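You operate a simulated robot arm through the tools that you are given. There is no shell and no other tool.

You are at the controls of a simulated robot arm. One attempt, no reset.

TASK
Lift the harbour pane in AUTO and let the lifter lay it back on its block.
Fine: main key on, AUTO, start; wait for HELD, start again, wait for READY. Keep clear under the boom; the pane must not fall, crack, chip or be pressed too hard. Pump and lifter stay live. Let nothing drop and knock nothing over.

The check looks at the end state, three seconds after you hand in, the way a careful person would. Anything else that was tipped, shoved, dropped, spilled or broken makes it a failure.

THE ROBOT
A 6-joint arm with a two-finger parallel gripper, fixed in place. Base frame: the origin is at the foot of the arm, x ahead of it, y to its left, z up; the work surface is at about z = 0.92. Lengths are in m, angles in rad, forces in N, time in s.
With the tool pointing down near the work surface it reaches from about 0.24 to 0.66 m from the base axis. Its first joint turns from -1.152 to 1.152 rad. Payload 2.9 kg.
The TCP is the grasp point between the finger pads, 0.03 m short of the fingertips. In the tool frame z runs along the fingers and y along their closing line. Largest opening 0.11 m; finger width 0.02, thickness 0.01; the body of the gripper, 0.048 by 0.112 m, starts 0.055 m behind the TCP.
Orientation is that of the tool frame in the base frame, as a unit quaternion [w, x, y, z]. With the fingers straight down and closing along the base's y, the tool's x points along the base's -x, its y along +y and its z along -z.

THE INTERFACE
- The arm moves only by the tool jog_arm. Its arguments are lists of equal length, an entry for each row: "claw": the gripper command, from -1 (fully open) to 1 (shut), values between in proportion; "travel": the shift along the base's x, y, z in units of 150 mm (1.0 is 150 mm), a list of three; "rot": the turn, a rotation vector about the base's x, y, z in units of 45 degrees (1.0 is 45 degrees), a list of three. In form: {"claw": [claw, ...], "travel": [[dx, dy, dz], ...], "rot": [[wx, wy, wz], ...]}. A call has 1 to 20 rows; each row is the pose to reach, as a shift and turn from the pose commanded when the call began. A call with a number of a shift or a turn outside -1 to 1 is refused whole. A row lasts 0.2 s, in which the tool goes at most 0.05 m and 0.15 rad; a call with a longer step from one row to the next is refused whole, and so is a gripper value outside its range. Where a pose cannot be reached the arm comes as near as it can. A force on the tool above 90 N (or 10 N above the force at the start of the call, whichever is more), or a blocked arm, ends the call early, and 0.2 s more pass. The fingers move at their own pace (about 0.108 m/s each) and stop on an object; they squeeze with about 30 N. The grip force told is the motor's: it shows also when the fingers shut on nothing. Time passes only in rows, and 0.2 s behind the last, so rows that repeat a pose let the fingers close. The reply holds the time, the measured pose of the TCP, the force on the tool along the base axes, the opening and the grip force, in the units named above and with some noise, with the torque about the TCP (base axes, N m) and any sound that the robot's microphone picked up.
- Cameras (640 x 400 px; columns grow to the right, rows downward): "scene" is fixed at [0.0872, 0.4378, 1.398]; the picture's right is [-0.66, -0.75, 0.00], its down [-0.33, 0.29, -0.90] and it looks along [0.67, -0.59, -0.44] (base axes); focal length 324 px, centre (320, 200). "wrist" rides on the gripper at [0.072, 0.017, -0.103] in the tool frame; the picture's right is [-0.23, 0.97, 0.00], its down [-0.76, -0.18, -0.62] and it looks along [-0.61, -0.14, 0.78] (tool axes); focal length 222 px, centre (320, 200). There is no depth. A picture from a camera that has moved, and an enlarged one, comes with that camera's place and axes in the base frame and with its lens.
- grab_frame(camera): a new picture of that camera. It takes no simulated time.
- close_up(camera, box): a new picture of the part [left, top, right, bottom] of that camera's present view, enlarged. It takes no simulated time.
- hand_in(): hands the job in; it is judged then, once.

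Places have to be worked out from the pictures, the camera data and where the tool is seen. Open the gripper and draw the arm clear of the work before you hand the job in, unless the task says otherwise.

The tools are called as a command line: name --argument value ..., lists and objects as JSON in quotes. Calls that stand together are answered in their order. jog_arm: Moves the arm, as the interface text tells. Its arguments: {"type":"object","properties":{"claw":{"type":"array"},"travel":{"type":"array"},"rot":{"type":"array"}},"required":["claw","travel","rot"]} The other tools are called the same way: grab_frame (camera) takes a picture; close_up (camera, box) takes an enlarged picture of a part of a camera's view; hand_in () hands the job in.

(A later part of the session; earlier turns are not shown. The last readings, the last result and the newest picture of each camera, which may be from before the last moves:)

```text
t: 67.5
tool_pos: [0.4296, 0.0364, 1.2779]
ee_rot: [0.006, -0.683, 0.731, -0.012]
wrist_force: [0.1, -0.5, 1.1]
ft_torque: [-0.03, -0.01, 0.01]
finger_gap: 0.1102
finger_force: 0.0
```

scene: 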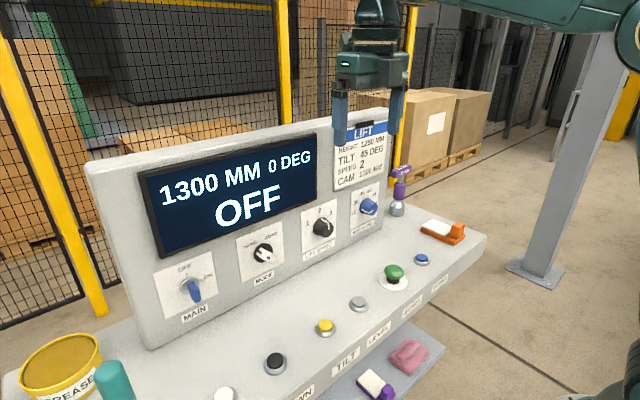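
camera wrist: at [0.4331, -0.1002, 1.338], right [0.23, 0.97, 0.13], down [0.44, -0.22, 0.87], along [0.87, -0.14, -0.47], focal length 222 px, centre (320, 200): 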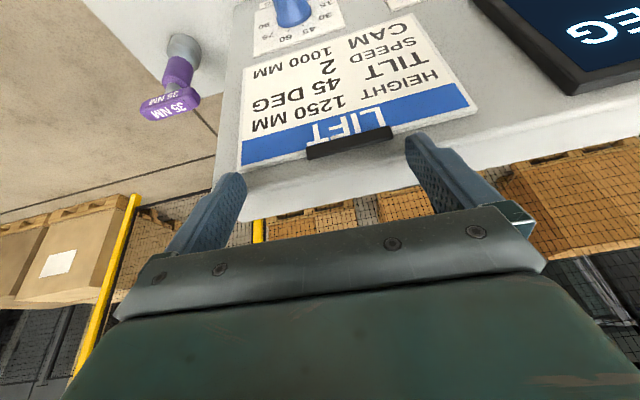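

Both steps were reached with no complaint and no drift. I continue the turn to the original facing.

jog_arm --claw '[-1, -1, -1, -1, -1, -1, -1]' --travel '[[0, 0, 0], [0, 0, 0], [0, 0, 0], [0, 0, 0], [0, 0, 0], [0, 0, 0], [0, 0, 0]]' --rot '[[0, 0, -0.15], [0, 0, -0.3], [0, 0, -0.45], [0, 0, -0.6], [0, 0, -0.75], [0, 0, -0.9], [0, 0, -1.0]]'

jog_arm --claw '[-1, -1, -1, -1, -1, -1, -1]' --travel '[[0, 0, 0], [0, 0, 0], [0, 0, 0], [0, 0, 0], [0, 0, 0], [0, 0, 0], [0, 0, 0]]' --rot '[[0, 0, -0.15], [0, 0, -0.3], [0, 0, -0.45], [0, 0, -0.6], [0, 0, -0.75], [0, 0, -0.85], [0, 0, -0.93]]'

grab_frame --camera "scene"

```text
t: 69.1
tool_pos: [0.4308, 0.0355, 1.2785]
ee_rot: [0.001, -0.352, 0.936, -0.014]
wrist_force: [0.3, 0.1, 0.2]
ft_torque: [0.01, 0.01, 0.0]
finger_gap: 0.1102
finger_force: 0.0
```

```text
t: 70.7
tool_pos: [0.4306, 0.0345, 1.2788]
ee_rot: [-0.004, 0.006, 1.0, -0.013]
wrist_force: [0.0, 0.7, -0.5]
ft_torque: [0.03, -0.02, 0.01]
finger_gap: 0.11
finger_force: 0.1
```

```text
taken
```

scene: 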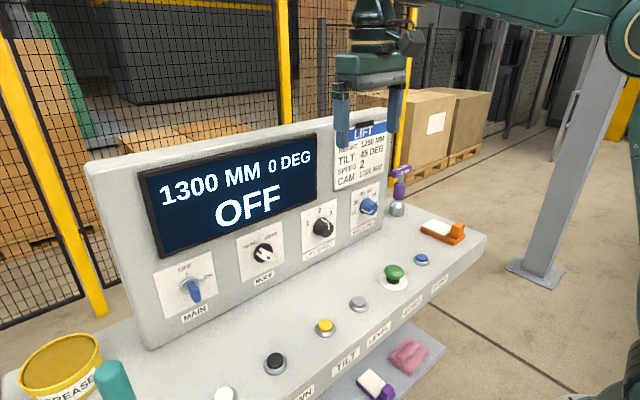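

The tool is back to the starting orientation with no complaints, and the roll is free. I test a small forward tilt of about 15 degrees here, well away from the panel, to see whether tilting is possible in this posture.

jog_arm --claw '[-1, -1, -1]' --travel '[[0, 0, 0], [0, 0, 0], [0, 0, 0]]' --rot '[[0, -0.15, 0], [0, -0.3, 0], [0, -0.33, 0]]'

```text
t: 71.5
tool_pos: [0.4384, 0.0349, 1.2965]
ee_rot: [0.123, 0.01, 0.992, -0.012]
wrist_force: [0.0, 0.2, -0.5]
ft_torque: [-0.02, -0.04, -0.02]
finger_gap: 0.1103
finger_force: 0.0
out of reach, approached as far as the arm can: row 2, 3
```

Even a small tilt is refused here, so the posture matters. I return to the exact starting pose to compare the arm's posture with the first picture.

jog_arm --claw '[-1, -1, -1, -1]' --travel '[[-0.02, 0.05, -0.15], [-0.05, 0.1, -0.3], [-0.05, 0.155, -0.45], [-0.053, 0.155, -0.578]]' --rot '[[0, 0.1, 0], [0, 0.2, 0], [0, 0.3, 0], [0, 0.313, 0.03]]'

grab_frame --camera "scene"

```text
t: 72.5
tool_pos: [0.4313, 0.0618, 1.2138]
ee_rot: [0.0, -0.007, 1.0, -0.011]
wrist_force: [-0.2, 0.4, 0.0]
ft_torque: [0.0, 0.03, -0.01]
finger_gap: 0.11
finger_force: 0.1
out of reach, approached as far as the arm can: row 4
```

```text
taken
```

scene: 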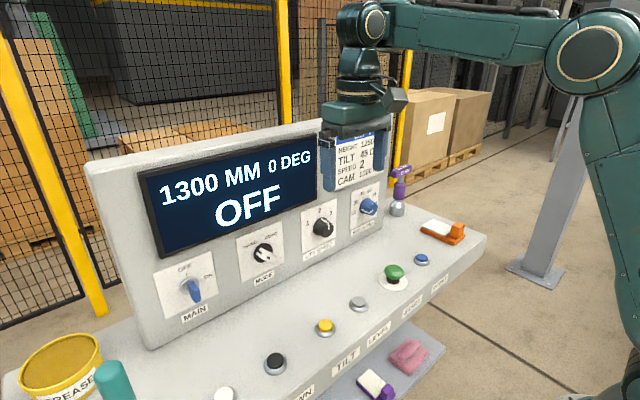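

The wrist stands as at the start but the elbow is posed differently than in the first picture. I enlarge the scene view to understand the arm's present posture.

close_up --camera "scene" --box '[310, 0, 640, 210]'

grab_frame --camera "wrist"

```text
1.90 times, centred on (475, 105) of scene
camera zoom: at [0.0872, 0.4378, 1.398], right [-0.66, -0.75, 0.0], down [-0.33, 0.29, -0.9], along [0.67, -0.59, -0.44], focal length 617 px, centre (25, 381)
```

zoom: 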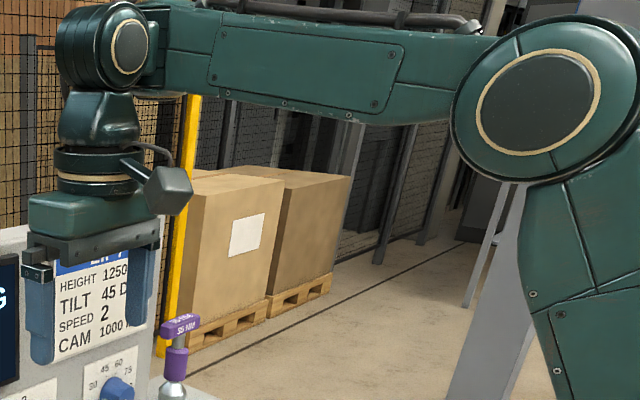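

```text
taken
camera wrist: at [0.3594, 0.0799, 1.3167], right [0.21, 0.98, -0.02], down [0.76, -0.15, 0.63], along [0.61, -0.15, -0.78], focal length 222 px, centre (320, 200)
```

wrist: 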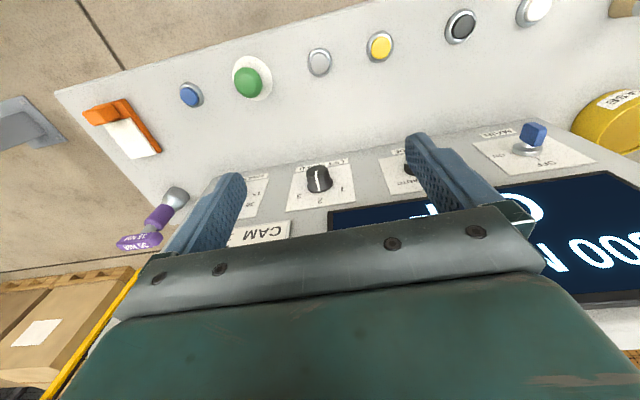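

The arm is the standard type (elbow, forearm, pitching wrist). I probe this posture with a small straight-down move to learn which direction is being refused.

jog_arm --claw '[-1, -1]' --travel '[[0, 0, -0.15], [0, 0, -0.3]]' --rot '[[0, 0, 0], [0, 0, 0]]'

```text
t: 73.1
tool_pos: [0.447, 0.0782, 1.2004]
ee_rot: [-0.013, -0.006, 1.0, 0.005]
wrist_force: [0.2, 0.6, -0.3]
ft_torque: [-0.03, 0.01, 0.01]
finger_gap: 0.11
finger_force: 0.1
out of reach, approached as far as the arm can: row 1, 2
```

The refusals occur whenever the wrist's bend would fall below about 93 degrees, and earlier a yaw to the left got the wrist past that point. I repeat that route: first back up and away from the panel with a slight forward tilt.

jog_arm --claw '[-1, -1, -1, -1, -1, -1, -1]' --travel '[[-0.08, -0.1, 0.18], [-0.16, -0.2, 0.36], [-0.24, -0.3, 0.54], [-0.32, -0.4, 0.72], [-0.4, -0.5, 0.9], [-0.47, -0.58, 1.0], [-0.47, -0.58, 1.0]]' --rot '[[0, 0, 0], [0, -0.08, 0], [0, -0.16, 0], [0, -0.24, 0], [0, -0.32, 0], [0, -0.42, 0], [0, -0.55, 0]]'

jog_arm --claw '[-1, -1, -1, -1, -1, -1]' --travel '[[0, 0.05, 0], [0, 0.1, 0], [0, 0.15, 0], [0, 0.2, 0], [0, 0.25, 0], [0, 0.3, 0]]' --rot '[[0, 0, 0.17], [0, 0, 0.34], [0, 0, 0.5], [0, 0, 0.67], [0, 0, 0.84], [0, 0, 1.0]]'

jog_arm --claw '[-1, -1, -1, -1, -1, -1]' --travel '[[-0.05, 0.1, 0.1], [-0.1, 0.2, 0.2], [-0.15, 0.3, 0.3], [-0.2, 0.4, 0.3], [-0.2, 0.5, 0.3], [-0.2, 0.6, 0.3]]' --rot '[[0, 0, 0.17], [0, 0, 0.34], [0, 0, 0.5], [0, 0, 0.67], [0, 0, 0.84], [0, 0, 1.0]]'

grab_frame --camera "scene"

```text
t: 74.7
tool_pos: [0.3715, -0.0165, 1.3538]
ee_rot: [0.192, -0.007, 0.981, 0.009]
wrist_force: [0.5, -0.4, -0.2]
ft_torque: [0.0, 0.01, -0.03]
finger_gap: 0.11
finger_force: 0.0
out of reach, approached as far as the arm can: row 1, 2, 3, 4, 5, 6, 7
```

```text
t: 76.1
tool_pos: [0.3623, 0.0186, 1.3192]
ee_rot: [0.206, -0.378, 0.9, 0.071]
wrist_force: [-0.3, -0.2, -0.1]
ft_torque: [-0.02, -0.03, -0.01]
finger_gap: 0.1103
finger_force: 0.1
out of reach, approached as far as the arm can: row 1
```

```text
t: 77.5
tool_pos: [0.3213, 0.1476, 1.268]
ee_rot: [-0.165, 0.693, -0.688, -0.14]
wrist_force: [0.0, -0.6, -0.2]
ft_torque: [-0.01, 0.0, -0.03]
finger_gap: 0.11
finger_force: 0.0
out of reach, approached as far as the arm can: row 1, 2, 3, 4, 5, 6
```

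```text
taken
```

scene: 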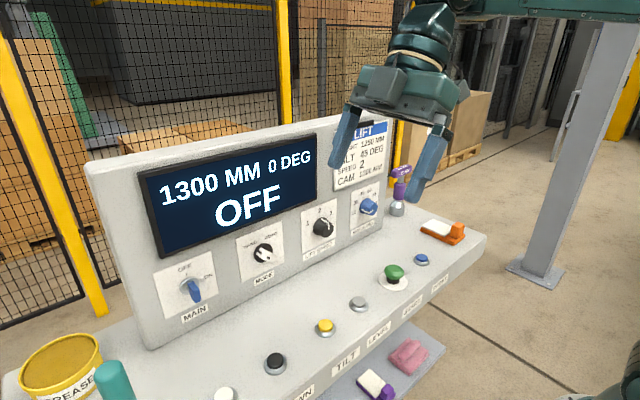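

The posture now matches the earlier good one (elbow out of view). I yaw back toward the panel in two steps, as worked before.

jog_arm --claw '[-1, -1, -1, -1, -1, -1]' --travel '[[0.04, 0, -0.04], [0.08, 0, -0.08], [0.12, 0, -0.12], [0.16, 0, -0.16], [0.2, 0, -0.2], [0.24, 0, -0.25]]' --rot '[[0, 0, -0.17], [0, 0, -0.34], [0, 0, -0.5], [0, 0, -0.67], [0, 0, -0.84], [0, 0, -1.0]]'

jog_arm --claw '[-1, -1, -1, -1, -1, -1, -1]' --travel '[[0.06, 0.03, 0.0], [0.12, 0.06, 0.0], [0.18, 0.09, 0.0], [0.24, 0.12, 0.0], [0.3, 0.15, 0.0], [0.36, 0.18, 0.0], [0.42, 0.2, 0.0]]' --rot '[[0, 0, -0.14], [0, 0, -0.28], [0, 0, -0.42], [0, 0, -0.56], [0, 0, -0.7], [0, 0, -0.84], [0, 0, -0.97]]'

grab_frame --camera "scene"

```text
t: 78.9
tool_pos: [0.3588, 0.1436, 1.2323]
ee_rot: [0.205, -0.376, 0.901, 0.071]
wrist_force: [0.2, -1.1, 0.6]
ft_torque: [0.01, 0.02, 0.0]
finger_gap: 0.1097
finger_force: 0.0
```

```text
t: 80.5
tool_pos: [0.4216, 0.1732, 1.2328]
ee_rot: [0.217, -0.014, 0.976, -0.01]
wrist_force: [0.0, -0.6, -0.2]
ft_torque: [-0.04, 0.0, -0.01]
finger_gap: 0.1098
finger_force: 0.0
```

```text
taken
```

scene: 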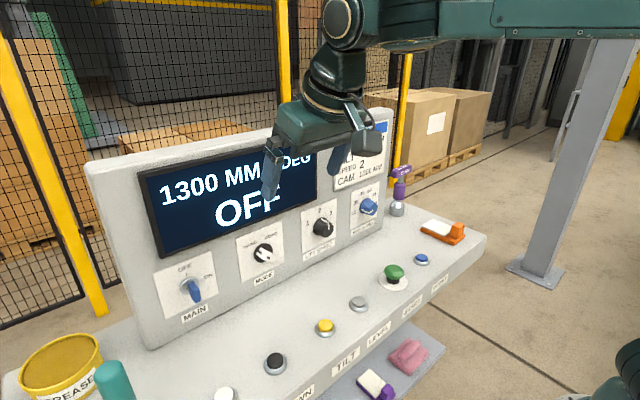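

Everything was reached without complaint: (0.422, 0.173, 1.233) with 25 degrees of forward tilt. I move to a hover in front of the MAIN key, at about (0.45, 0.31, 1.14), to measure it closely.

jog_arm --claw '[-1, -1, -1, -1, -1]' --travel '[[0.04, 0.2, -0.12], [0.08, 0.4, -0.24], [0.12, 0.6, -0.36], [0.16, 0.78, -0.48], [0.19, 0.92, -0.6]]' --rot '[[0, 0, 0], [0, 0, 0], [0, 0, 0], [0, 0, 0], [0.0, 0, 0.0]]'

grab_frame --camera "wrist"

grab_frame --camera "scene"

```text
t: 81.7
tool_pos: [0.45, 0.314, 1.1438]
ee_rot: [0.216, -0.014, 0.976, -0.011]
wrist_force: [-0.3, 0.5, -0.5]
ft_torque: [-0.01, 0.0, -0.03]
finger_gap: 0.1101
finger_force: 0.0
```

```text
taken
camera wrist: at [0.3415, 0.3294, 1.2066], right [0.18, 0.98, 0.07], down [0.43, -0.14, 0.89], along [0.88, -0.13, -0.45], focal length 222 px, centre (320, 200)
```

wrist: 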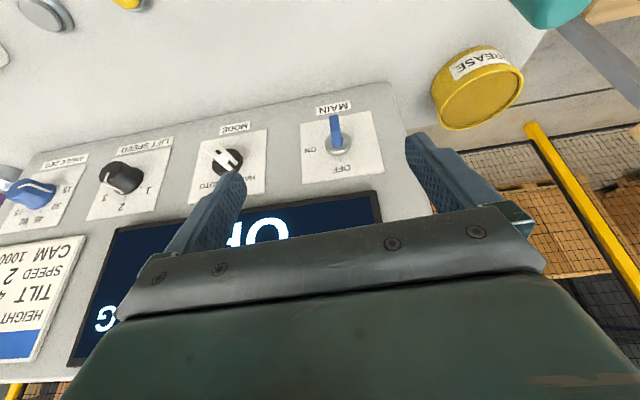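

```text
taken
```

scene: 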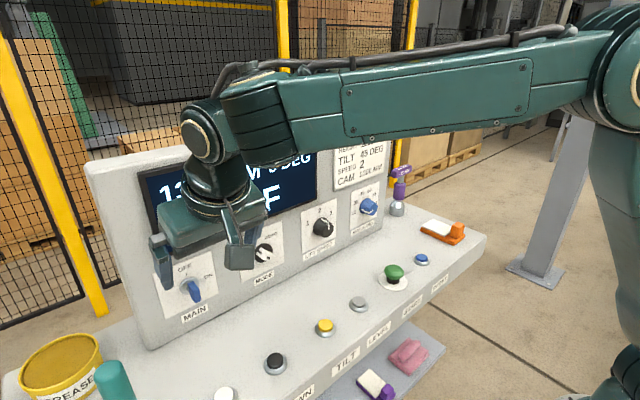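

The hover is good and the key is centred between the fingers. I enlarge it for measurement.

close_up --camera "wrist" --box '[290, 90, 390, 190]'

close_up --camera "scene" --box '[140, 220, 260, 330]'

```text
4.00 times, centred on (340, 140) of wrist
camera zoom: at [0.3415, 0.3294, 1.2066], right [0.18, 0.98, 0.07], down [0.43, -0.14, 0.89], along [0.88, -0.13, -0.45], focal length 888 px, centre (240, 440)
```

zoom: 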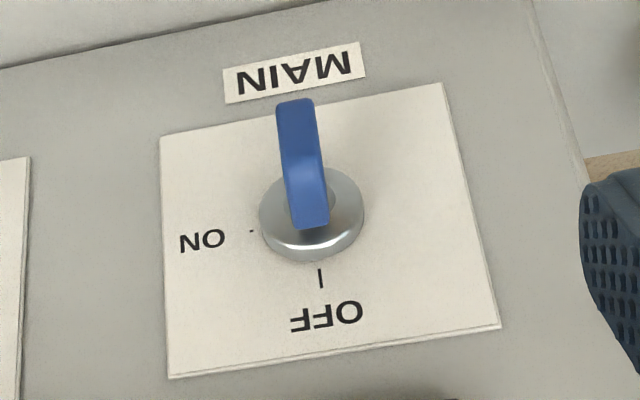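

```text
3.64 times, centred on (200, 275) of scene
camera zoom: at [0.0872, 0.4378, 1.398], right [-0.66, -0.75, 0.0], down [-0.33, 0.29, -0.9], along [0.67, -0.59, -0.44], focal length 1178 px, centre (756, -73)
```

zoom: 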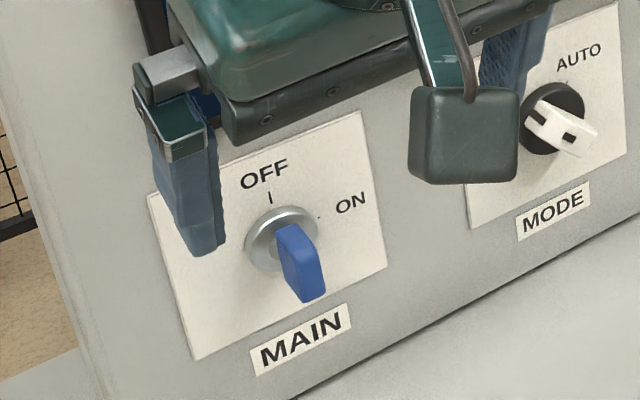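

The key's blade is vertical, about 8 mm thick, centred near (0.521, 0.326, 1.036), and spans x of roughly 0.51 to 0.533. I descend in front of it with the gripper open, straightening a small yaw and roll error.

jog_arm --claw '[-1, -1, -1, -1]' --travel '[[0.02, 0.03, -0.2], [0.04, 0.06, -0.4], [0.067, 0.077, -0.58], [0.067, 0.077, -0.705]]' --rot '[[0.01, 0, -0.01], [0.02, 0, -0.02], [0.035, 0, -0.029], [0.035, 0, -0.029]]'

grab_frame --camera "wrist"

grab_frame --camera "scene"

```text
t: 82.7
tool_pos: [0.4623, 0.3217, 1.0384]
ee_rot: [0.217, 0.0, 0.976, 0.001]
wrist_force: [0.5, -0.8, 0.1]
ft_torque: [-0.02, 0.0, 0.01]
finger_gap: 0.1103
finger_force: 0.1
```

```text
taken
camera wrist: at [0.3535, 0.3387, 1.1014], right [0.2, 0.97, 0.1], down [0.43, -0.18, 0.89], along [0.88, -0.14, -0.45], focal length 222 px, centre (320, 200)
```

wrist: 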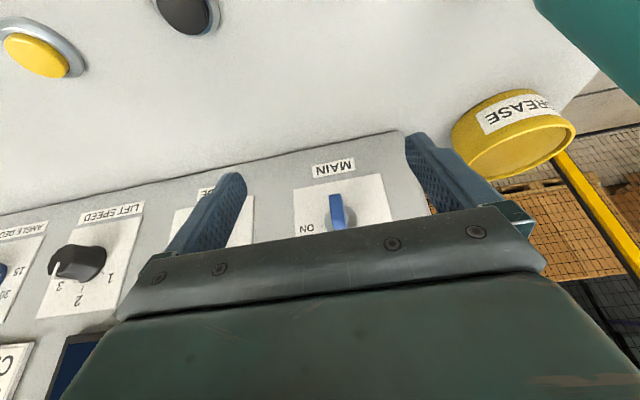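

```text
taken
```

scene: 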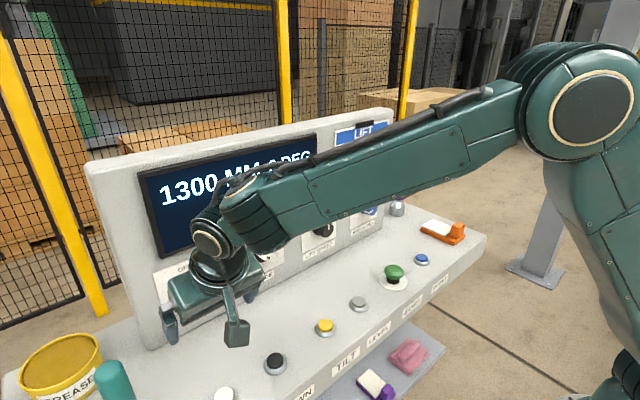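

The key sits at y = 0.326, so I shift 4 mm left and move forward 5 cm to bring the open fingers around the blade.

jog_arm --claw '[-1, -1, -1, -1]' --travel '[[0.11, 0.02, 0], [0.22, 0.028, 0], [0.3, 0.028, 0], [0.33, 0.028, 0]]' --rot '[[0, 0, 0], [0, 0, 0], [0, 0, 0], [0, 0, 0]]'

grab_frame --camera "wrist"

close_up --camera "scene" --box '[110, 190, 300, 350]'

```text
t: 83.7
tool_pos: [0.5098, 0.3263, 1.0355]
ee_rot: [0.216, 0.0, 0.976, 0.0]
wrist_force: [-0.3, 0.6, -0.1]
ft_torque: [0.0, 0.0, 0.01]
finger_gap: 0.1099
finger_force: 0.1
```

```text
taken
camera wrist: at [0.4023, 0.3434, 1.099], right [0.2, 0.97, 0.1], down [0.43, -0.18, 0.89], along [0.88, -0.14, -0.45], focal length 222 px, centre (320, 200)
```

wrist: 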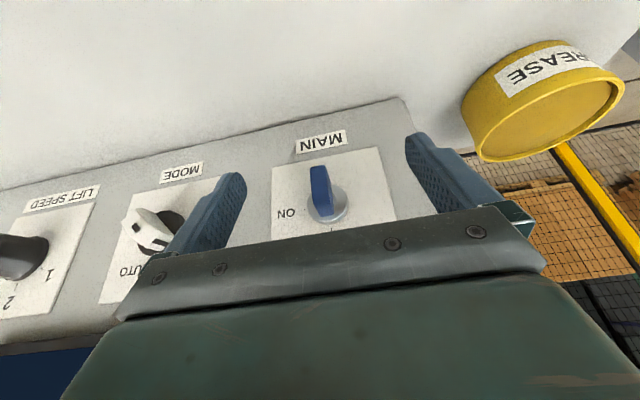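

```text
2.50 times, centred on (205, 270) of scene
camera zoom: at [0.0872, 0.4378, 1.398], right [-0.66, -0.75, 0.0], down [-0.33, 0.29, -0.9], along [0.67, -0.59, -0.44], focal length 810 px, centre (608, 25)
```

zoom: 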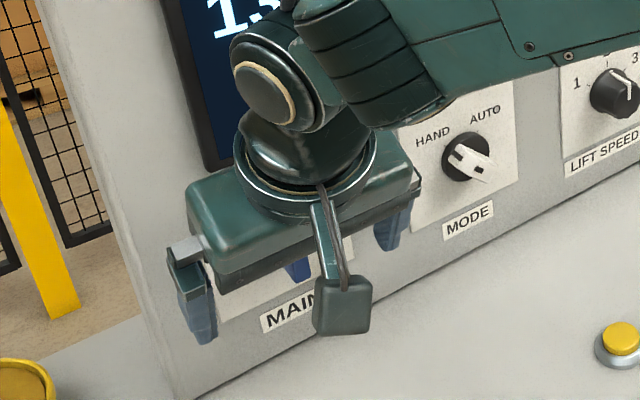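

The blade lies between the pads near the grasp point. I close the fingers on it.

jog_arm --claw '[1, 1, 1, 1, 1]' --travel '[[0, 0, 0], [0, 0, 0], [0, 0, 0], [0, 0, 0], [0, 0, 0]]' --rot '[[0, 0, 0], [0, 0, 0], [0, 0, 0], [0, 0, 0], [0, 0, 0]]'

grab_frame --camera "wrist"

```text
t: 84.9
tool_pos: [0.5103, 0.3256, 1.0356]
ee_rot: [0.216, 0.002, 0.976, -0.001]
wrist_force: [-3.5, -17.3, 3.3]
ft_torque: [-0.18, 0.6, -0.24]
finger_gap: 0.0108
finger_force: 45.6
```

```text
taken
camera wrist: at [0.4024, 0.3421, 1.0991], right [0.21, 0.97, 0.1], down [0.43, -0.18, 0.89], along [0.88, -0.14, -0.45], focal length 222 px, centre (320, 200)
```

wrist: 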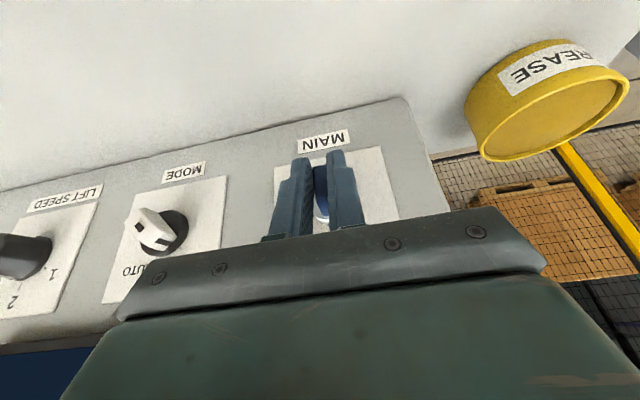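

The blade is held at an 11 mm gap; the small sideways force means the key is a millimetre or two to the right. I ease over by 1.5 mm and start turning clockwise, first 45 degrees.

jog_arm --claw '[1, 1, 1, 1, 1, 1, 1, 1]' --travel '[[0, -0.01, 0], [0, -0.01, 0], [0, -0.01, 0], [0, -0.01, 0], [0, -0.01, 0], [0, -0.01, 0], [0, -0.01, 0], [0, -0.01, 0]]' --rot '[[0, 0, 0], [0.14, 0, 0], [0.28, 0, 0], [0.42, 0, 0], [0.56, 0, 0], [0.7, 0, 0], [0.85, 0, 0], [1.0, 0, 0]]'

grab_frame --camera "wrist"

grab_frame --camera "scene"

```text
t: 86.7
tool_pos: [0.5108, 0.3176, 1.0335]
ee_rot: [0.199, 0.088, 0.905, 0.365]
wrist_force: [-13.3, -48.4, -11.0]
ft_torque: [-0.52, 0.64, 0.09]
finger_gap: 0.0108
finger_force: 45.5
```

```text
taken
camera wrist: at [0.4022, 0.2868, 1.091], right [0.22, 0.63, 0.75], down [0.42, -0.75, 0.51], along [0.88, 0.2, -0.43], focal length 222 px, centre (320, 200)
```

wrist: 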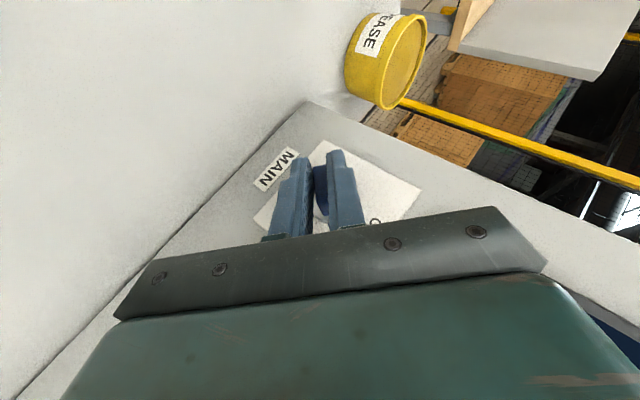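

```text
taken
```

scene: 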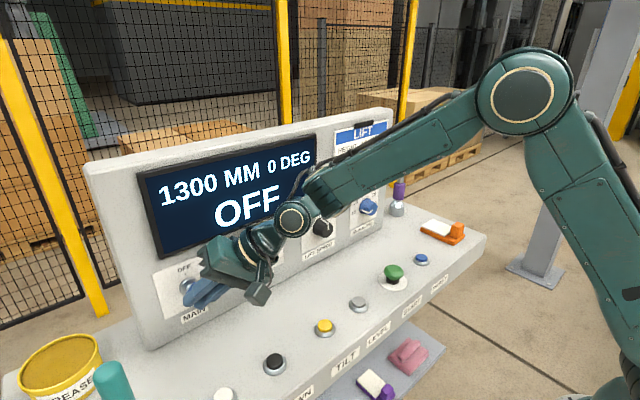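

The key turns with the gripper; the sideways load shows its axis is about 10 mm lower than the grasp point, near z = 1.026. I follow that arc for the remaining 45 degrees.

jog_arm --claw '[1, 1, 1, 1, 1, 1, 1, 1, 1]' --travel '[[0, -0.037, -0.02], [0, -0.04, -0.026], [0, -0.043, -0.032], [0, -0.046, -0.039], [0, -0.049, -0.045], [0, -0.052, -0.052], [0, -0.054, -0.059], [0, -0.056, -0.066], [0, -0.056, -0.068]]' --rot '[[0, 0, 0], [0.13, 0, 0], [0.26, 0, 0], [0.39, 0, 0], [0.52, 0, 0], [0.65, 0, 0], [0.78, 0, 0], [0.9, 0, 0], [0.98, 0, 0]]'

grab_frame --camera "scene"

grab_frame --camera "wrist"

```text
t: 88.7
tool_pos: [0.5111, 0.3146, 1.0257]
ee_rot: [0.156, 0.153, 0.697, 0.683]
wrist_force: [-11.8, -31.9, -18.2]
ft_torque: [-0.15, 0.25, -0.76]
finger_gap: 0.0107
finger_force: 45.4
```

```text
taken
```

scene: 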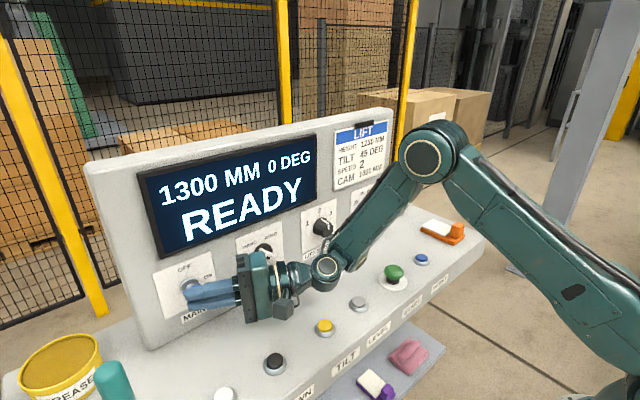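

```text
taken
camera wrist: at [0.4023, 0.2527, 1.0432], right [0.21, -0.08, 0.98], down [0.42, -0.89, -0.16], along [0.88, 0.45, -0.15], focal length 222 px, centre (320, 200)
```

wrist: 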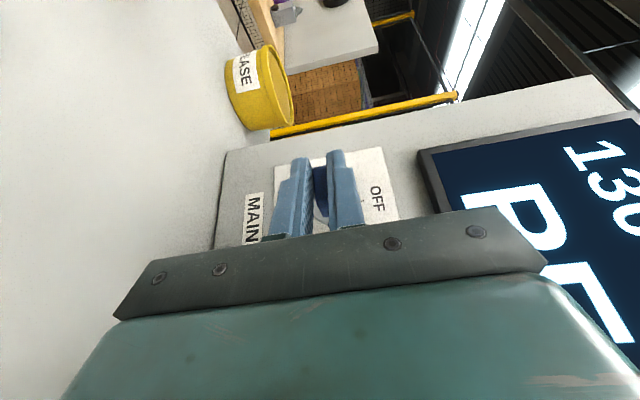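

The display now shows "1300 MM 0 DEG READY", so the main key is on. I open the fingers partway and back straight away from the panel.

jog_arm --claw '[0.1, 0.1, 0.1, 0.1, 0.1, 0.1]' --travel '[[0, 0, 0], [0, 0, 0], [-0.1, 0, 0], [-0.25, 0, 0], [-0.4, 0, 0], [-0.5, 0, 0]]' --rot '[[0, 0, 0], [0, 0, 0], [0, 0, 0], [0, 0, 0], [0, 0, 0], [0, 0, 0]]'

grab_frame --camera "scene"

grab_frame --camera "wrist"

```text
t: 90.1
tool_pos: [0.4368, 0.3177, 1.0289]
ee_rot: [0.155, 0.151, 0.695, 0.685]
wrist_force: [0.3, 0.3, -0.2]
ft_torque: [-0.04, 0.01, 0.03]
finger_gap: 0.0496
finger_force: 0.0
```

```text
taken
```

scene: 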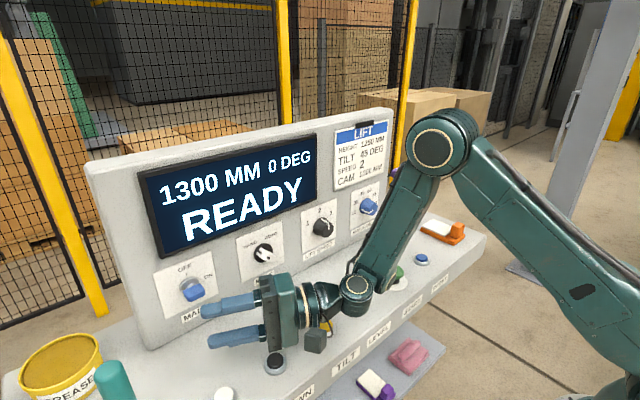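

```text
taken
camera wrist: at [0.3282, 0.2546, 1.0452], right [0.2, -0.08, 0.98], down [0.43, -0.89, -0.16], along [0.88, 0.45, -0.15], focal length 222 px, centre (320, 200)
```

wrist: 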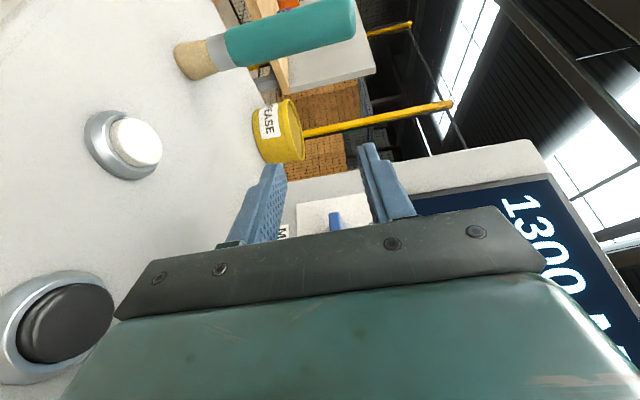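

MAIN is on and the gripper is clear. I rise and rotate the tool back upright, keeping a good distance from the buttons.

jog_arm --claw '[0.1, 0.1, 0.1, 0.1, 0.1, 0.1, 0.1, 0.1]' --travel '[[0, 0, 0.2], [0, 0, 0.4], [0, 0, 0.5], [0, 0, 0.6], [0, 0, 0.7], [0, 0, 0.7], [0, 0, 0.7], [0, 0, 0.7]]' --rot '[[0, 0, 0], [-0.14, 0, 0], [-0.28, 0, 0], [-0.43, 0, 0], [-0.58, 0, 0], [-0.72, 0, 0], [-0.86, 0, 0], [-1.0, 0, 0]]'

jog_arm --claw '[0.1, 0.1, 0.1, 0.1, 0.1, 0.1, 0.1, 0.1]' --travel '[[0, -0.12, 0], [0, -0.25, 0], [0, -0.4, 0], [0, -0.55, 0], [0, -0.7, 0], [0, -0.8, 0], [0, -0.9, 0], [0, -0.9, 0]]' --rot '[[-0.14, 0, 0], [-0.28, 0, 0], [-0.42, 0, 0], [-0.56, 0, 0], [-0.7, 0, 0], [-0.84, 0, 0], [-0.96, 0, 0], [-0.98, 0, 0]]'

grab_frame --camera "scene"

grab_frame --camera "wrist"

```text
t: 91.9
tool_pos: [0.4351, 0.3184, 1.1333]
ee_rot: [0.201, 0.079, 0.905, 0.367]
wrist_force: [0.4, -1.0, 0.0]
ft_torque: [0.02, 0.01, 0.01]
finger_gap: 0.0496
finger_force: 0.0
```

```text
t: 93.7
tool_pos: [0.4337, 0.182, 1.1332]
ee_rot: [0.217, -0.001, 0.976, 0.001]
wrist_force: [0.2, -0.1, -0.4]
ft_torque: [0.0, 0.01, -0.03]
finger_gap: 0.0493
finger_force: 0.0
```

```text
taken
```

scene: 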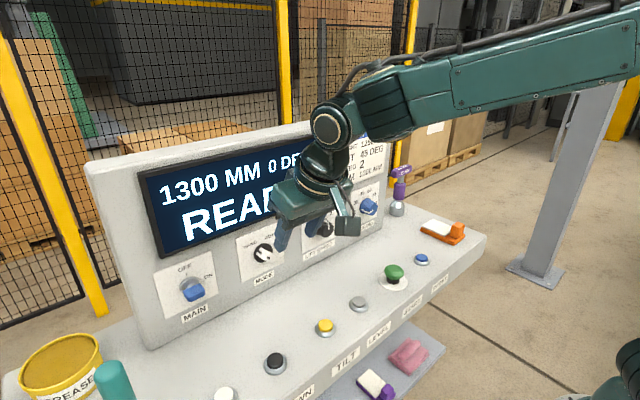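

```text
taken
camera wrist: at [0.3251, 0.199, 1.1958], right [0.2, 0.97, 0.1], down [0.43, -0.18, 0.89], along [0.88, -0.14, -0.45], focal length 222 px, centre (320, 200)
```

wrist: 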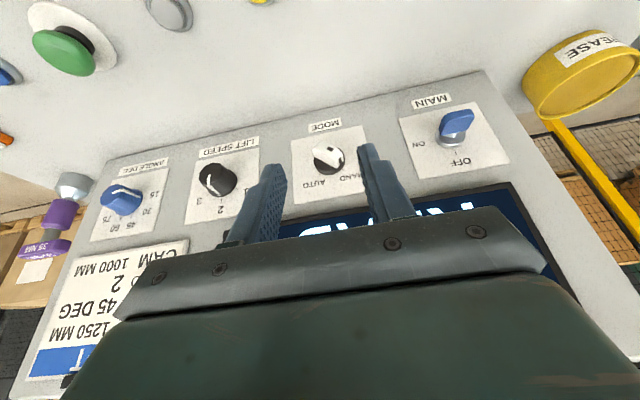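

MAIN stays on and I am now in front of MODE with the tool upright again. I enlarge MODE and ANGLE.

close_up --camera "wrist" --box '[285, 110, 385, 210]'

close_up --camera "wrist" --box '[80, 150, 180, 250]'

close_up --camera "scene" --box '[220, 200, 320, 300]'

```text
4.00 times, centred on (335, 160) of wrist
camera zoom: at [0.3251, 0.199, 1.1958], right [0.2, 0.97, 0.1], down [0.43, -0.18, 0.89], along [0.88, -0.14, -0.45], focal length 888 px, centre (260, 360)
```

zoom: 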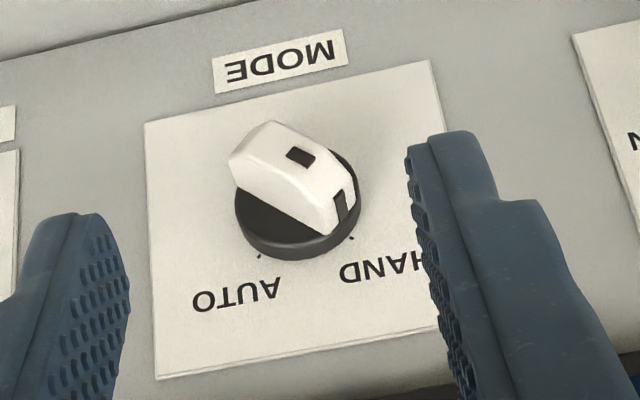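

```text
4.00 times, centred on (130, 200) of wrist
camera zoom: at [0.3251, 0.199, 1.1958], right [0.2, 0.97, 0.1], down [0.43, -0.18, 0.89], along [0.88, -0.14, -0.45], focal length 888 px, centre (1080, 200)
```

zoom: 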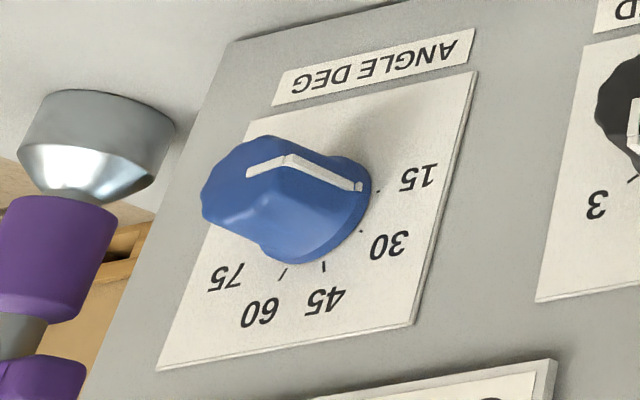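

```text
4.00 times, centred on (270, 250) of scene
camera zoom: at [0.0872, 0.4378, 1.398], right [-0.66, -0.75, 0.0], down [-0.33, 0.29, -0.9], along [0.67, -0.59, -0.44], focal length 1296 px, centre (520, 0)
```

zoom: 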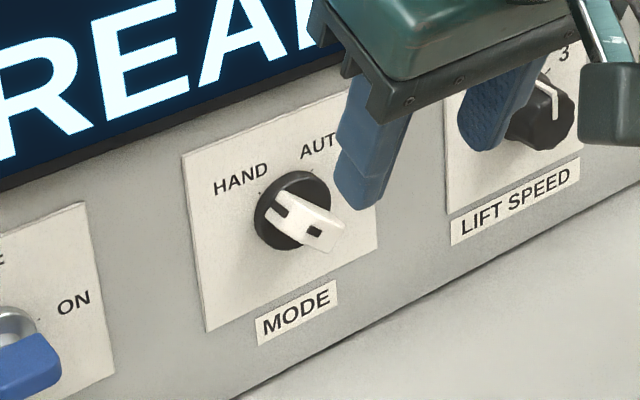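

MODE points to HAND, with its axis now refined to y = 0.177, z = 1.025 and the panel face at x = 0.558; ANGLE's axis is at y = -0.118, z = 1.026. I roll the tool 45 degrees to match the MODE handle and come down in front of it at x = 0.46.

jog_arm --claw '[0.1, 0.1, 0.1, 0.1, 0.1, 0.1, 0.1, 0.1]' --travel '[[0.02, 0, -0.08], [0.04, 0, -0.17], [0.07, -0.01, -0.26], [0.1, -0.02, -0.35], [0.12, -0.033, -0.45], [0.15, -0.033, -0.55], [0.175, -0.033, -0.65], [0.175, -0.033, -0.721]]' --rot '[[-0.13, 0, 0], [-0.26, 0, 0], [-0.39, 0, 0], [-0.52, 0, 0], [-0.65, 0, 0], [-0.78, 0, 0], [-0.9, 0, 0], [-1.0, 0, 0]]'

grab_frame --camera "wrist"

grab_frame --camera "scene"

```text
t: 95.5
tool_pos: [0.4587, 0.1782, 1.0257]
ee_rot: [0.2, -0.084, 0.902, -0.373]
wrist_force: [-0.6, 0.4, 0.2]
ft_torque: [0.01, 0.01, 0.03]
finger_gap: 0.0493
finger_force: 0.0
```

```text
taken
camera wrist: at [0.3502, 0.2346, 1.0581], right [0.2, 0.76, -0.62], down [0.43, 0.5, 0.75], along [0.88, -0.42, -0.22], focal length 222 px, centre (320, 200)
```

wrist: 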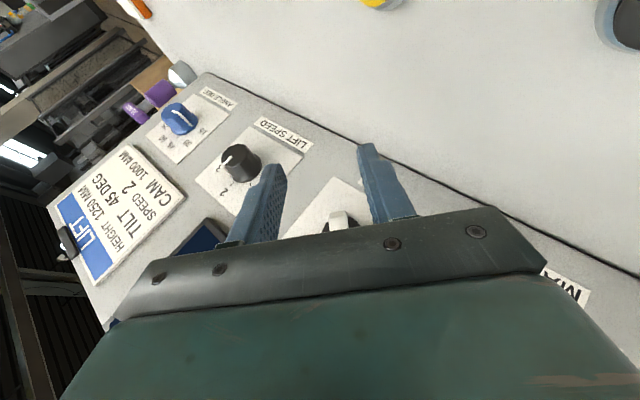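

```text
taken
```

scene: 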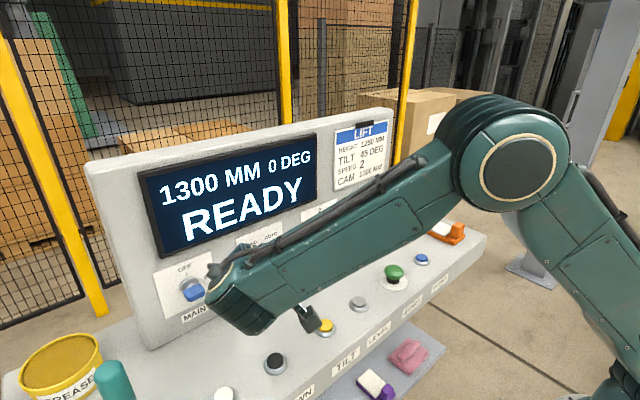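

The handle sits between the fingers. I enlarge to check the alignment before moving in.

close_up --camera "wrist" --box '[260, 150, 420, 250]'

close_up --camera "scene" --box '[180, 200, 340, 350]'

```text
4.00 times, centred on (340, 200) of wrist
camera zoom: at [0.3502, 0.2346, 1.0581], right [0.2, 0.76, -0.62], down [0.43, 0.5, 0.75], along [0.88, -0.42, -0.22], focal length 888 px, centre (240, 200)
```

zoom: 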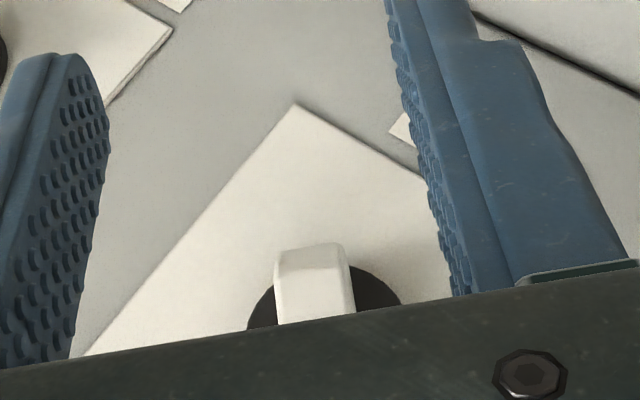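

```text
2.67 times, centred on (260, 275) of scene
camera zoom: at [0.0872, 0.4378, 1.398], right [-0.66, -0.75, 0.0], down [-0.33, 0.29, -0.9], along [0.67, -0.59, -0.44], focal length 864 px, centre (480, 0)
```

zoom: 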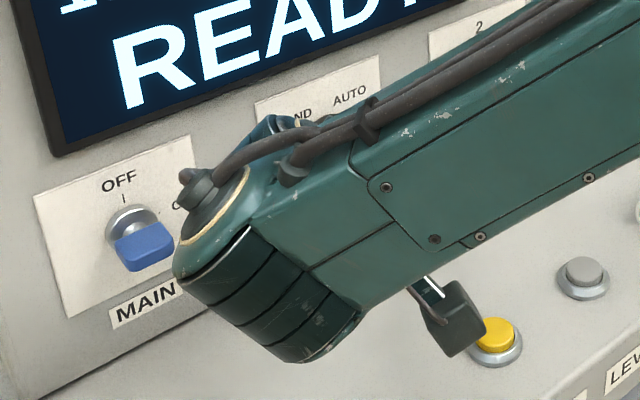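

The handle is aligned with the fingers' plane. I open slightly less wide is not needed; I advance 6.5 cm in small rows so the pads straddle the handle.

jog_arm --claw '[0.1, 0.1, 0.1, 0.1, 0.1]' --travel '[[0.12, -0.004, 0], [0.24, -0.008, 0], [0.34, -0.008, 0], [0.4, -0.008, 0], [0.44, -0.008, 0]]' --rot '[[0, 0, 0], [0, 0, 0], [0, 0, 0], [0, 0, 0], [0, 0, 0]]'

close_up --camera "wrist" --box '[220, 110, 420, 250]'

grab_frame --camera "scene"

```text
t: 96.7
tool_pos: [0.5266, 0.1759, 1.0253]
ee_rot: [0.199, -0.084, 0.902, -0.374]
wrist_force: [0.7, 0.2, 0.1]
ft_torque: [0.0, 0.01, 0.03]
finger_gap: 0.0496
finger_force: 0.0
```

```text
2.86 times, centred on (320, 180) of wrist
camera zoom: at [0.4179, 0.2322, 1.0575], right [0.2, 0.76, -0.62], down [0.43, 0.5, 0.75], along [0.88, -0.42, -0.22], focal length 635 px, centre (320, 257)
```

zoom: 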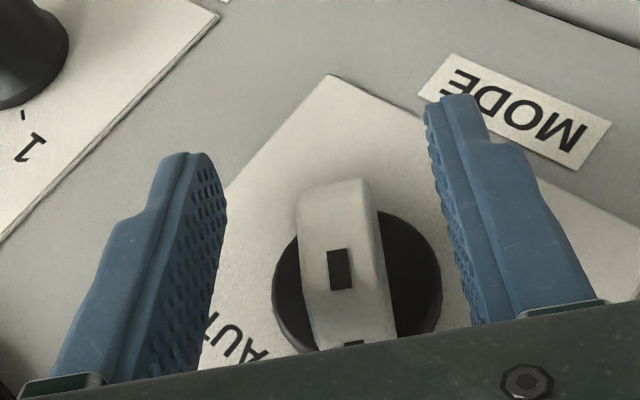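

```text
taken
```

scene: 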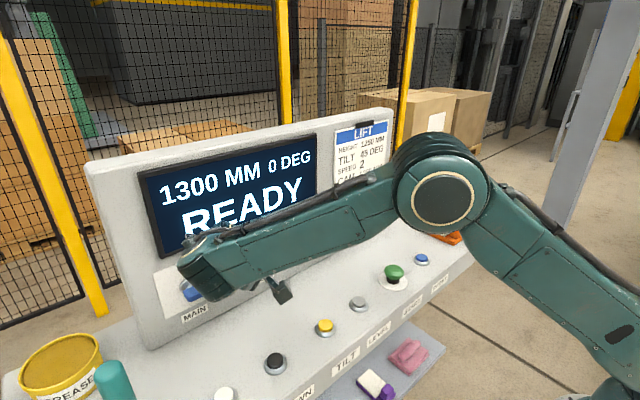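

The handle is well aligned and centred to about 2 mm. I shift that small amount and close on it.

jog_arm --claw '[0.1, 1, 1, 1, 1, 1]' --travel '[[0, 0.01, -0.01], [0, 0.01, -0.01], [0, 0.01, -0.01], [0, 0.01, -0.01], [0, 0.01, -0.01], [0, 0.01, -0.01]]' --rot '[[0, 0, 0], [0, 0, 0], [0, 0, 0], [0, 0, 0], [0, 0, 0], [0, 0, 0]]'

close_up --camera "wrist" --box '[220, 110, 420, 250]'

```text
t: 98.1
tool_pos: [0.5264, 0.1785, 1.0226]
ee_rot: [0.199, -0.085, 0.902, -0.373]
wrist_force: [2.5, 2.4, -4.0]
ft_torque: [-0.01, 0.03, -0.19]
finger_gap: 0.0157
finger_force: 45.2
```

```text
2.86 times, centred on (320, 180) of wrist
camera zoom: at [0.4185, 0.2341, 1.0558], right [0.2, 0.76, -0.62], down [0.43, 0.5, 0.75], along [0.88, -0.42, -0.22], focal length 635 px, centre (320, 257)
```

zoom: 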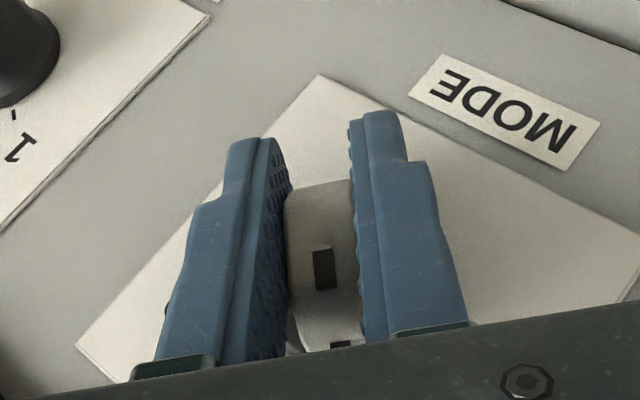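

The handle is held with very small side forces. I turn clockwise, first 45 degrees, and watch the load.

jog_arm --claw '[1, 1, 1, 1, 1, 1, 1, 1]' --travel '[[0, 0, 0], [0, 0, 0], [0, 0, 0], [0, 0, 0], [0, 0, 0], [0, 0, 0], [0, 0, 0], [0, 0, 0]]' --rot '[[0.13, 0, 0], [0.26, 0, 0], [0.39, 0, 0], [0.52, 0, 0], [0.65, 0, 0], [0.78, 0, 0], [0.9, 0, 0], [1.0, 0, 0]]'

grab_frame --camera "wrist"

grab_frame --camera "scene"

```text
t: 99.9
tool_pos: [0.5263, 0.1785, 1.0221]
ee_rot: [0.216, -0.003, 0.976, 0.003]
wrist_force: [7.9, 22.4, -12.5]
ft_torque: [-0.04, 1.03, -0.17]
finger_gap: 0.0158
finger_force: 44.7
```

```text
taken
camera wrist: at [0.4182, 0.196, 1.0852], right [0.2, 0.97, 0.1], down [0.43, -0.18, 0.89], along [0.88, -0.14, -0.45], focal length 222 px, centre (320, 200)
```

wrist: 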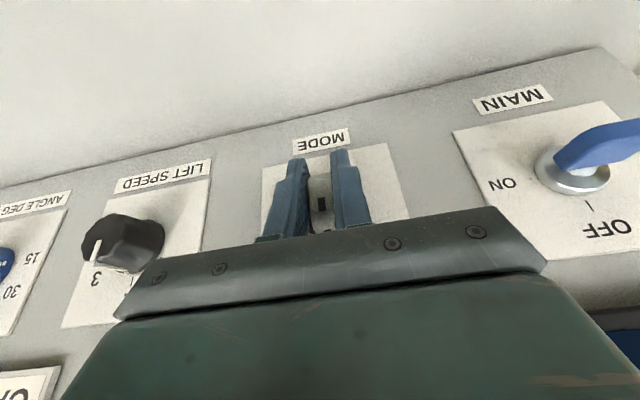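

```text
taken
```

scene: 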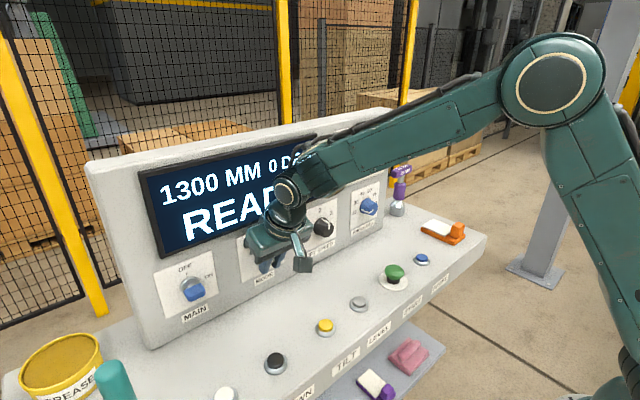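

The handle follows to the vertical with modest load. I continue the remaining 45 degrees to AUTO.

jog_arm --claw '[1, 1, 1, 1, 1, 1, 1, 1]' --travel '[[0, 0.01, 0], [0, 0.01, 0.005], [0, 0.01, 0.01], [0, 0.01, 0.01], [0, 0.01, 0.01], [0, 0.01, 0.01], [0, 0.01, 0.01], [0, 0.01, 0.01]]' --rot '[[0.13, 0, 0], [0.26, 0, 0], [0.39, 0, 0], [0.52, 0, 0], [0.65, 0, 0], [0.78, 0, 0], [0.9, 0, 0], [1.0, 0, 0]]'

grab_frame --camera "wrist"

grab_frame --camera "scene"

```text
t: 101.7
tool_pos: [0.5264, 0.1817, 1.0229]
ee_rot: [0.199, 0.082, 0.902, 0.374]
wrist_force: [2.6, 26.6, -15.1]
ft_torque: [-0.15, -0.21, -0.37]
finger_gap: 0.0161
finger_force: 45.5
```

```text
taken
camera wrist: at [0.4181, 0.1478, 1.0802], right [0.2, 0.62, 0.76], down [0.43, -0.75, 0.5], along [0.88, 0.23, -0.42], focal length 222 px, centre (320, 200)
```

wrist: 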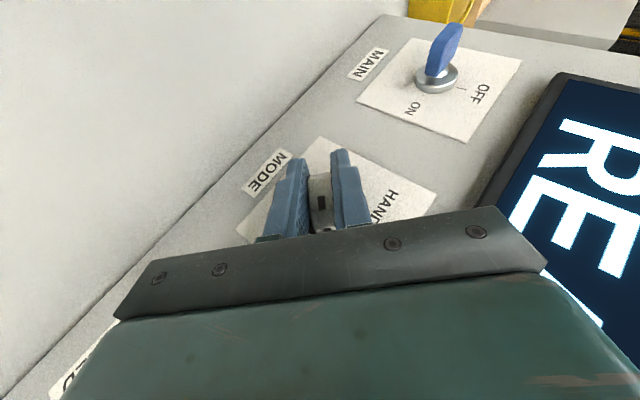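

```text
taken
```

scene: 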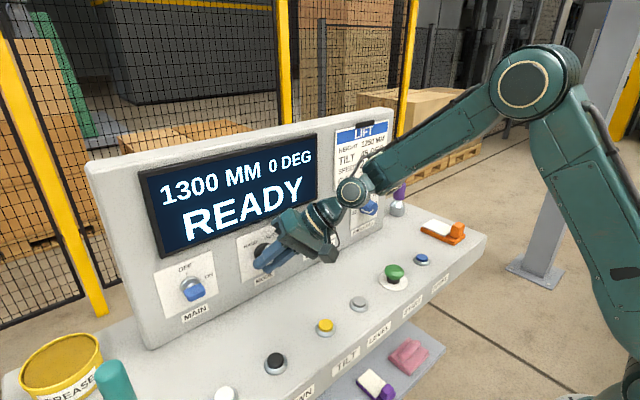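

The handle has been turned 90 degrees toward AUTO. I open partway, back off along x and look.

jog_arm --claw '[0.1, 0.1, 0.1, 0.1, 0.1, 0.1]' --travel '[[0, 0, 0], [0, 0, 0], [-0.1, 0, 0], [-0.25, 0, 0], [-0.4, 0, 0], [-0.55, 0, 0]]' --rot '[[0, 0, 0], [0, 0, 0], [0, 0, 0], [0, 0, 0], [0, 0, 0], [0, 0, 0]]'

jog_arm --claw '[0.1, 0.1, 0.1, 0.1, 0.1, 0.1, 0.1]' --travel '[[0, 0, 0.2], [0, 0, 0.4], [0, 0, 0.55], [0, 0, 0.7], [0, 0, 0.7], [0, 0, 0.7], [0, 0, 0.7]]' --rot '[[-0.14, 0, 0], [-0.28, 0, 0], [-0.43, 0, 0], [-0.58, 0, 0], [-0.72, 0, 0], [-0.86, 0, 0], [-1.0, 0, 0]]'

grab_frame --camera "wrist"

close_up --camera "scene" --box '[140, 130, 400, 320]'

```text
t: 103.1
tool_pos: [0.4467, 0.1806, 1.0242]
ee_rot: [0.201, 0.082, 0.902, 0.374]
wrist_force: [-0.5, 0.1, 1.0]
ft_torque: [0.01, -0.01, 0.01]
finger_gap: 0.0494
finger_force: 0.0
```

```text
t: 104.7
tool_pos: [0.4456, 0.1795, 1.1299]
ee_rot: [0.217, -0.002, 0.976, 0.0]
wrist_force: [-1.2, 0.6, -0.9]
ft_torque: [-0.01, -0.01, 0.02]
finger_gap: 0.0497
finger_force: 0.0
```

```text
taken
camera wrist: at [0.3366, 0.1962, 1.1925], right [0.2, 0.97, 0.1], down [0.43, -0.18, 0.89], along [0.88, -0.14, -0.45], focal length 222 px, centre (320, 200)
```

wrist: 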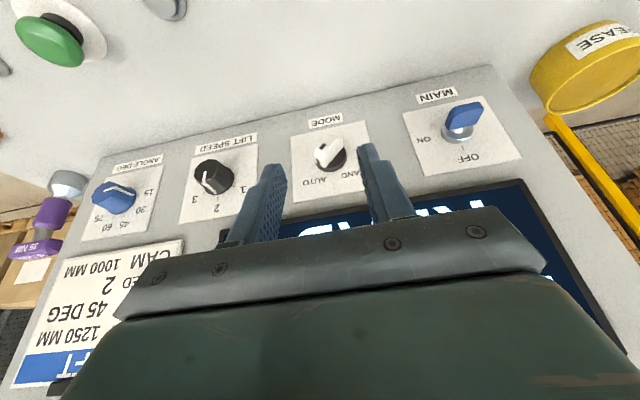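

```text
2.11 times, centred on (270, 225) of scene
camera zoom: at [0.0872, 0.4378, 1.398], right [-0.66, -0.75, 0.0], down [-0.33, 0.29, -0.9], along [0.67, -0.59, -0.44], focal length 682 px, centre (425, 147)
```

zoom: 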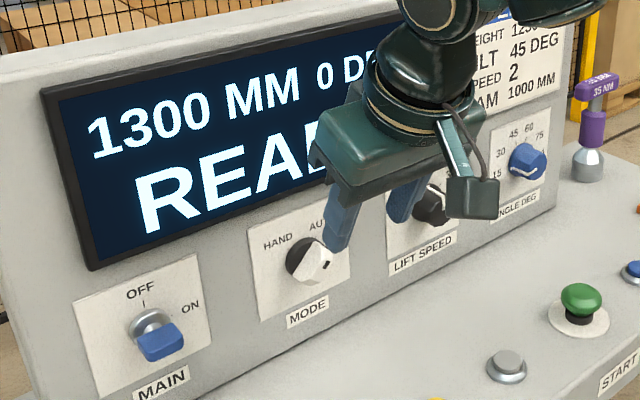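

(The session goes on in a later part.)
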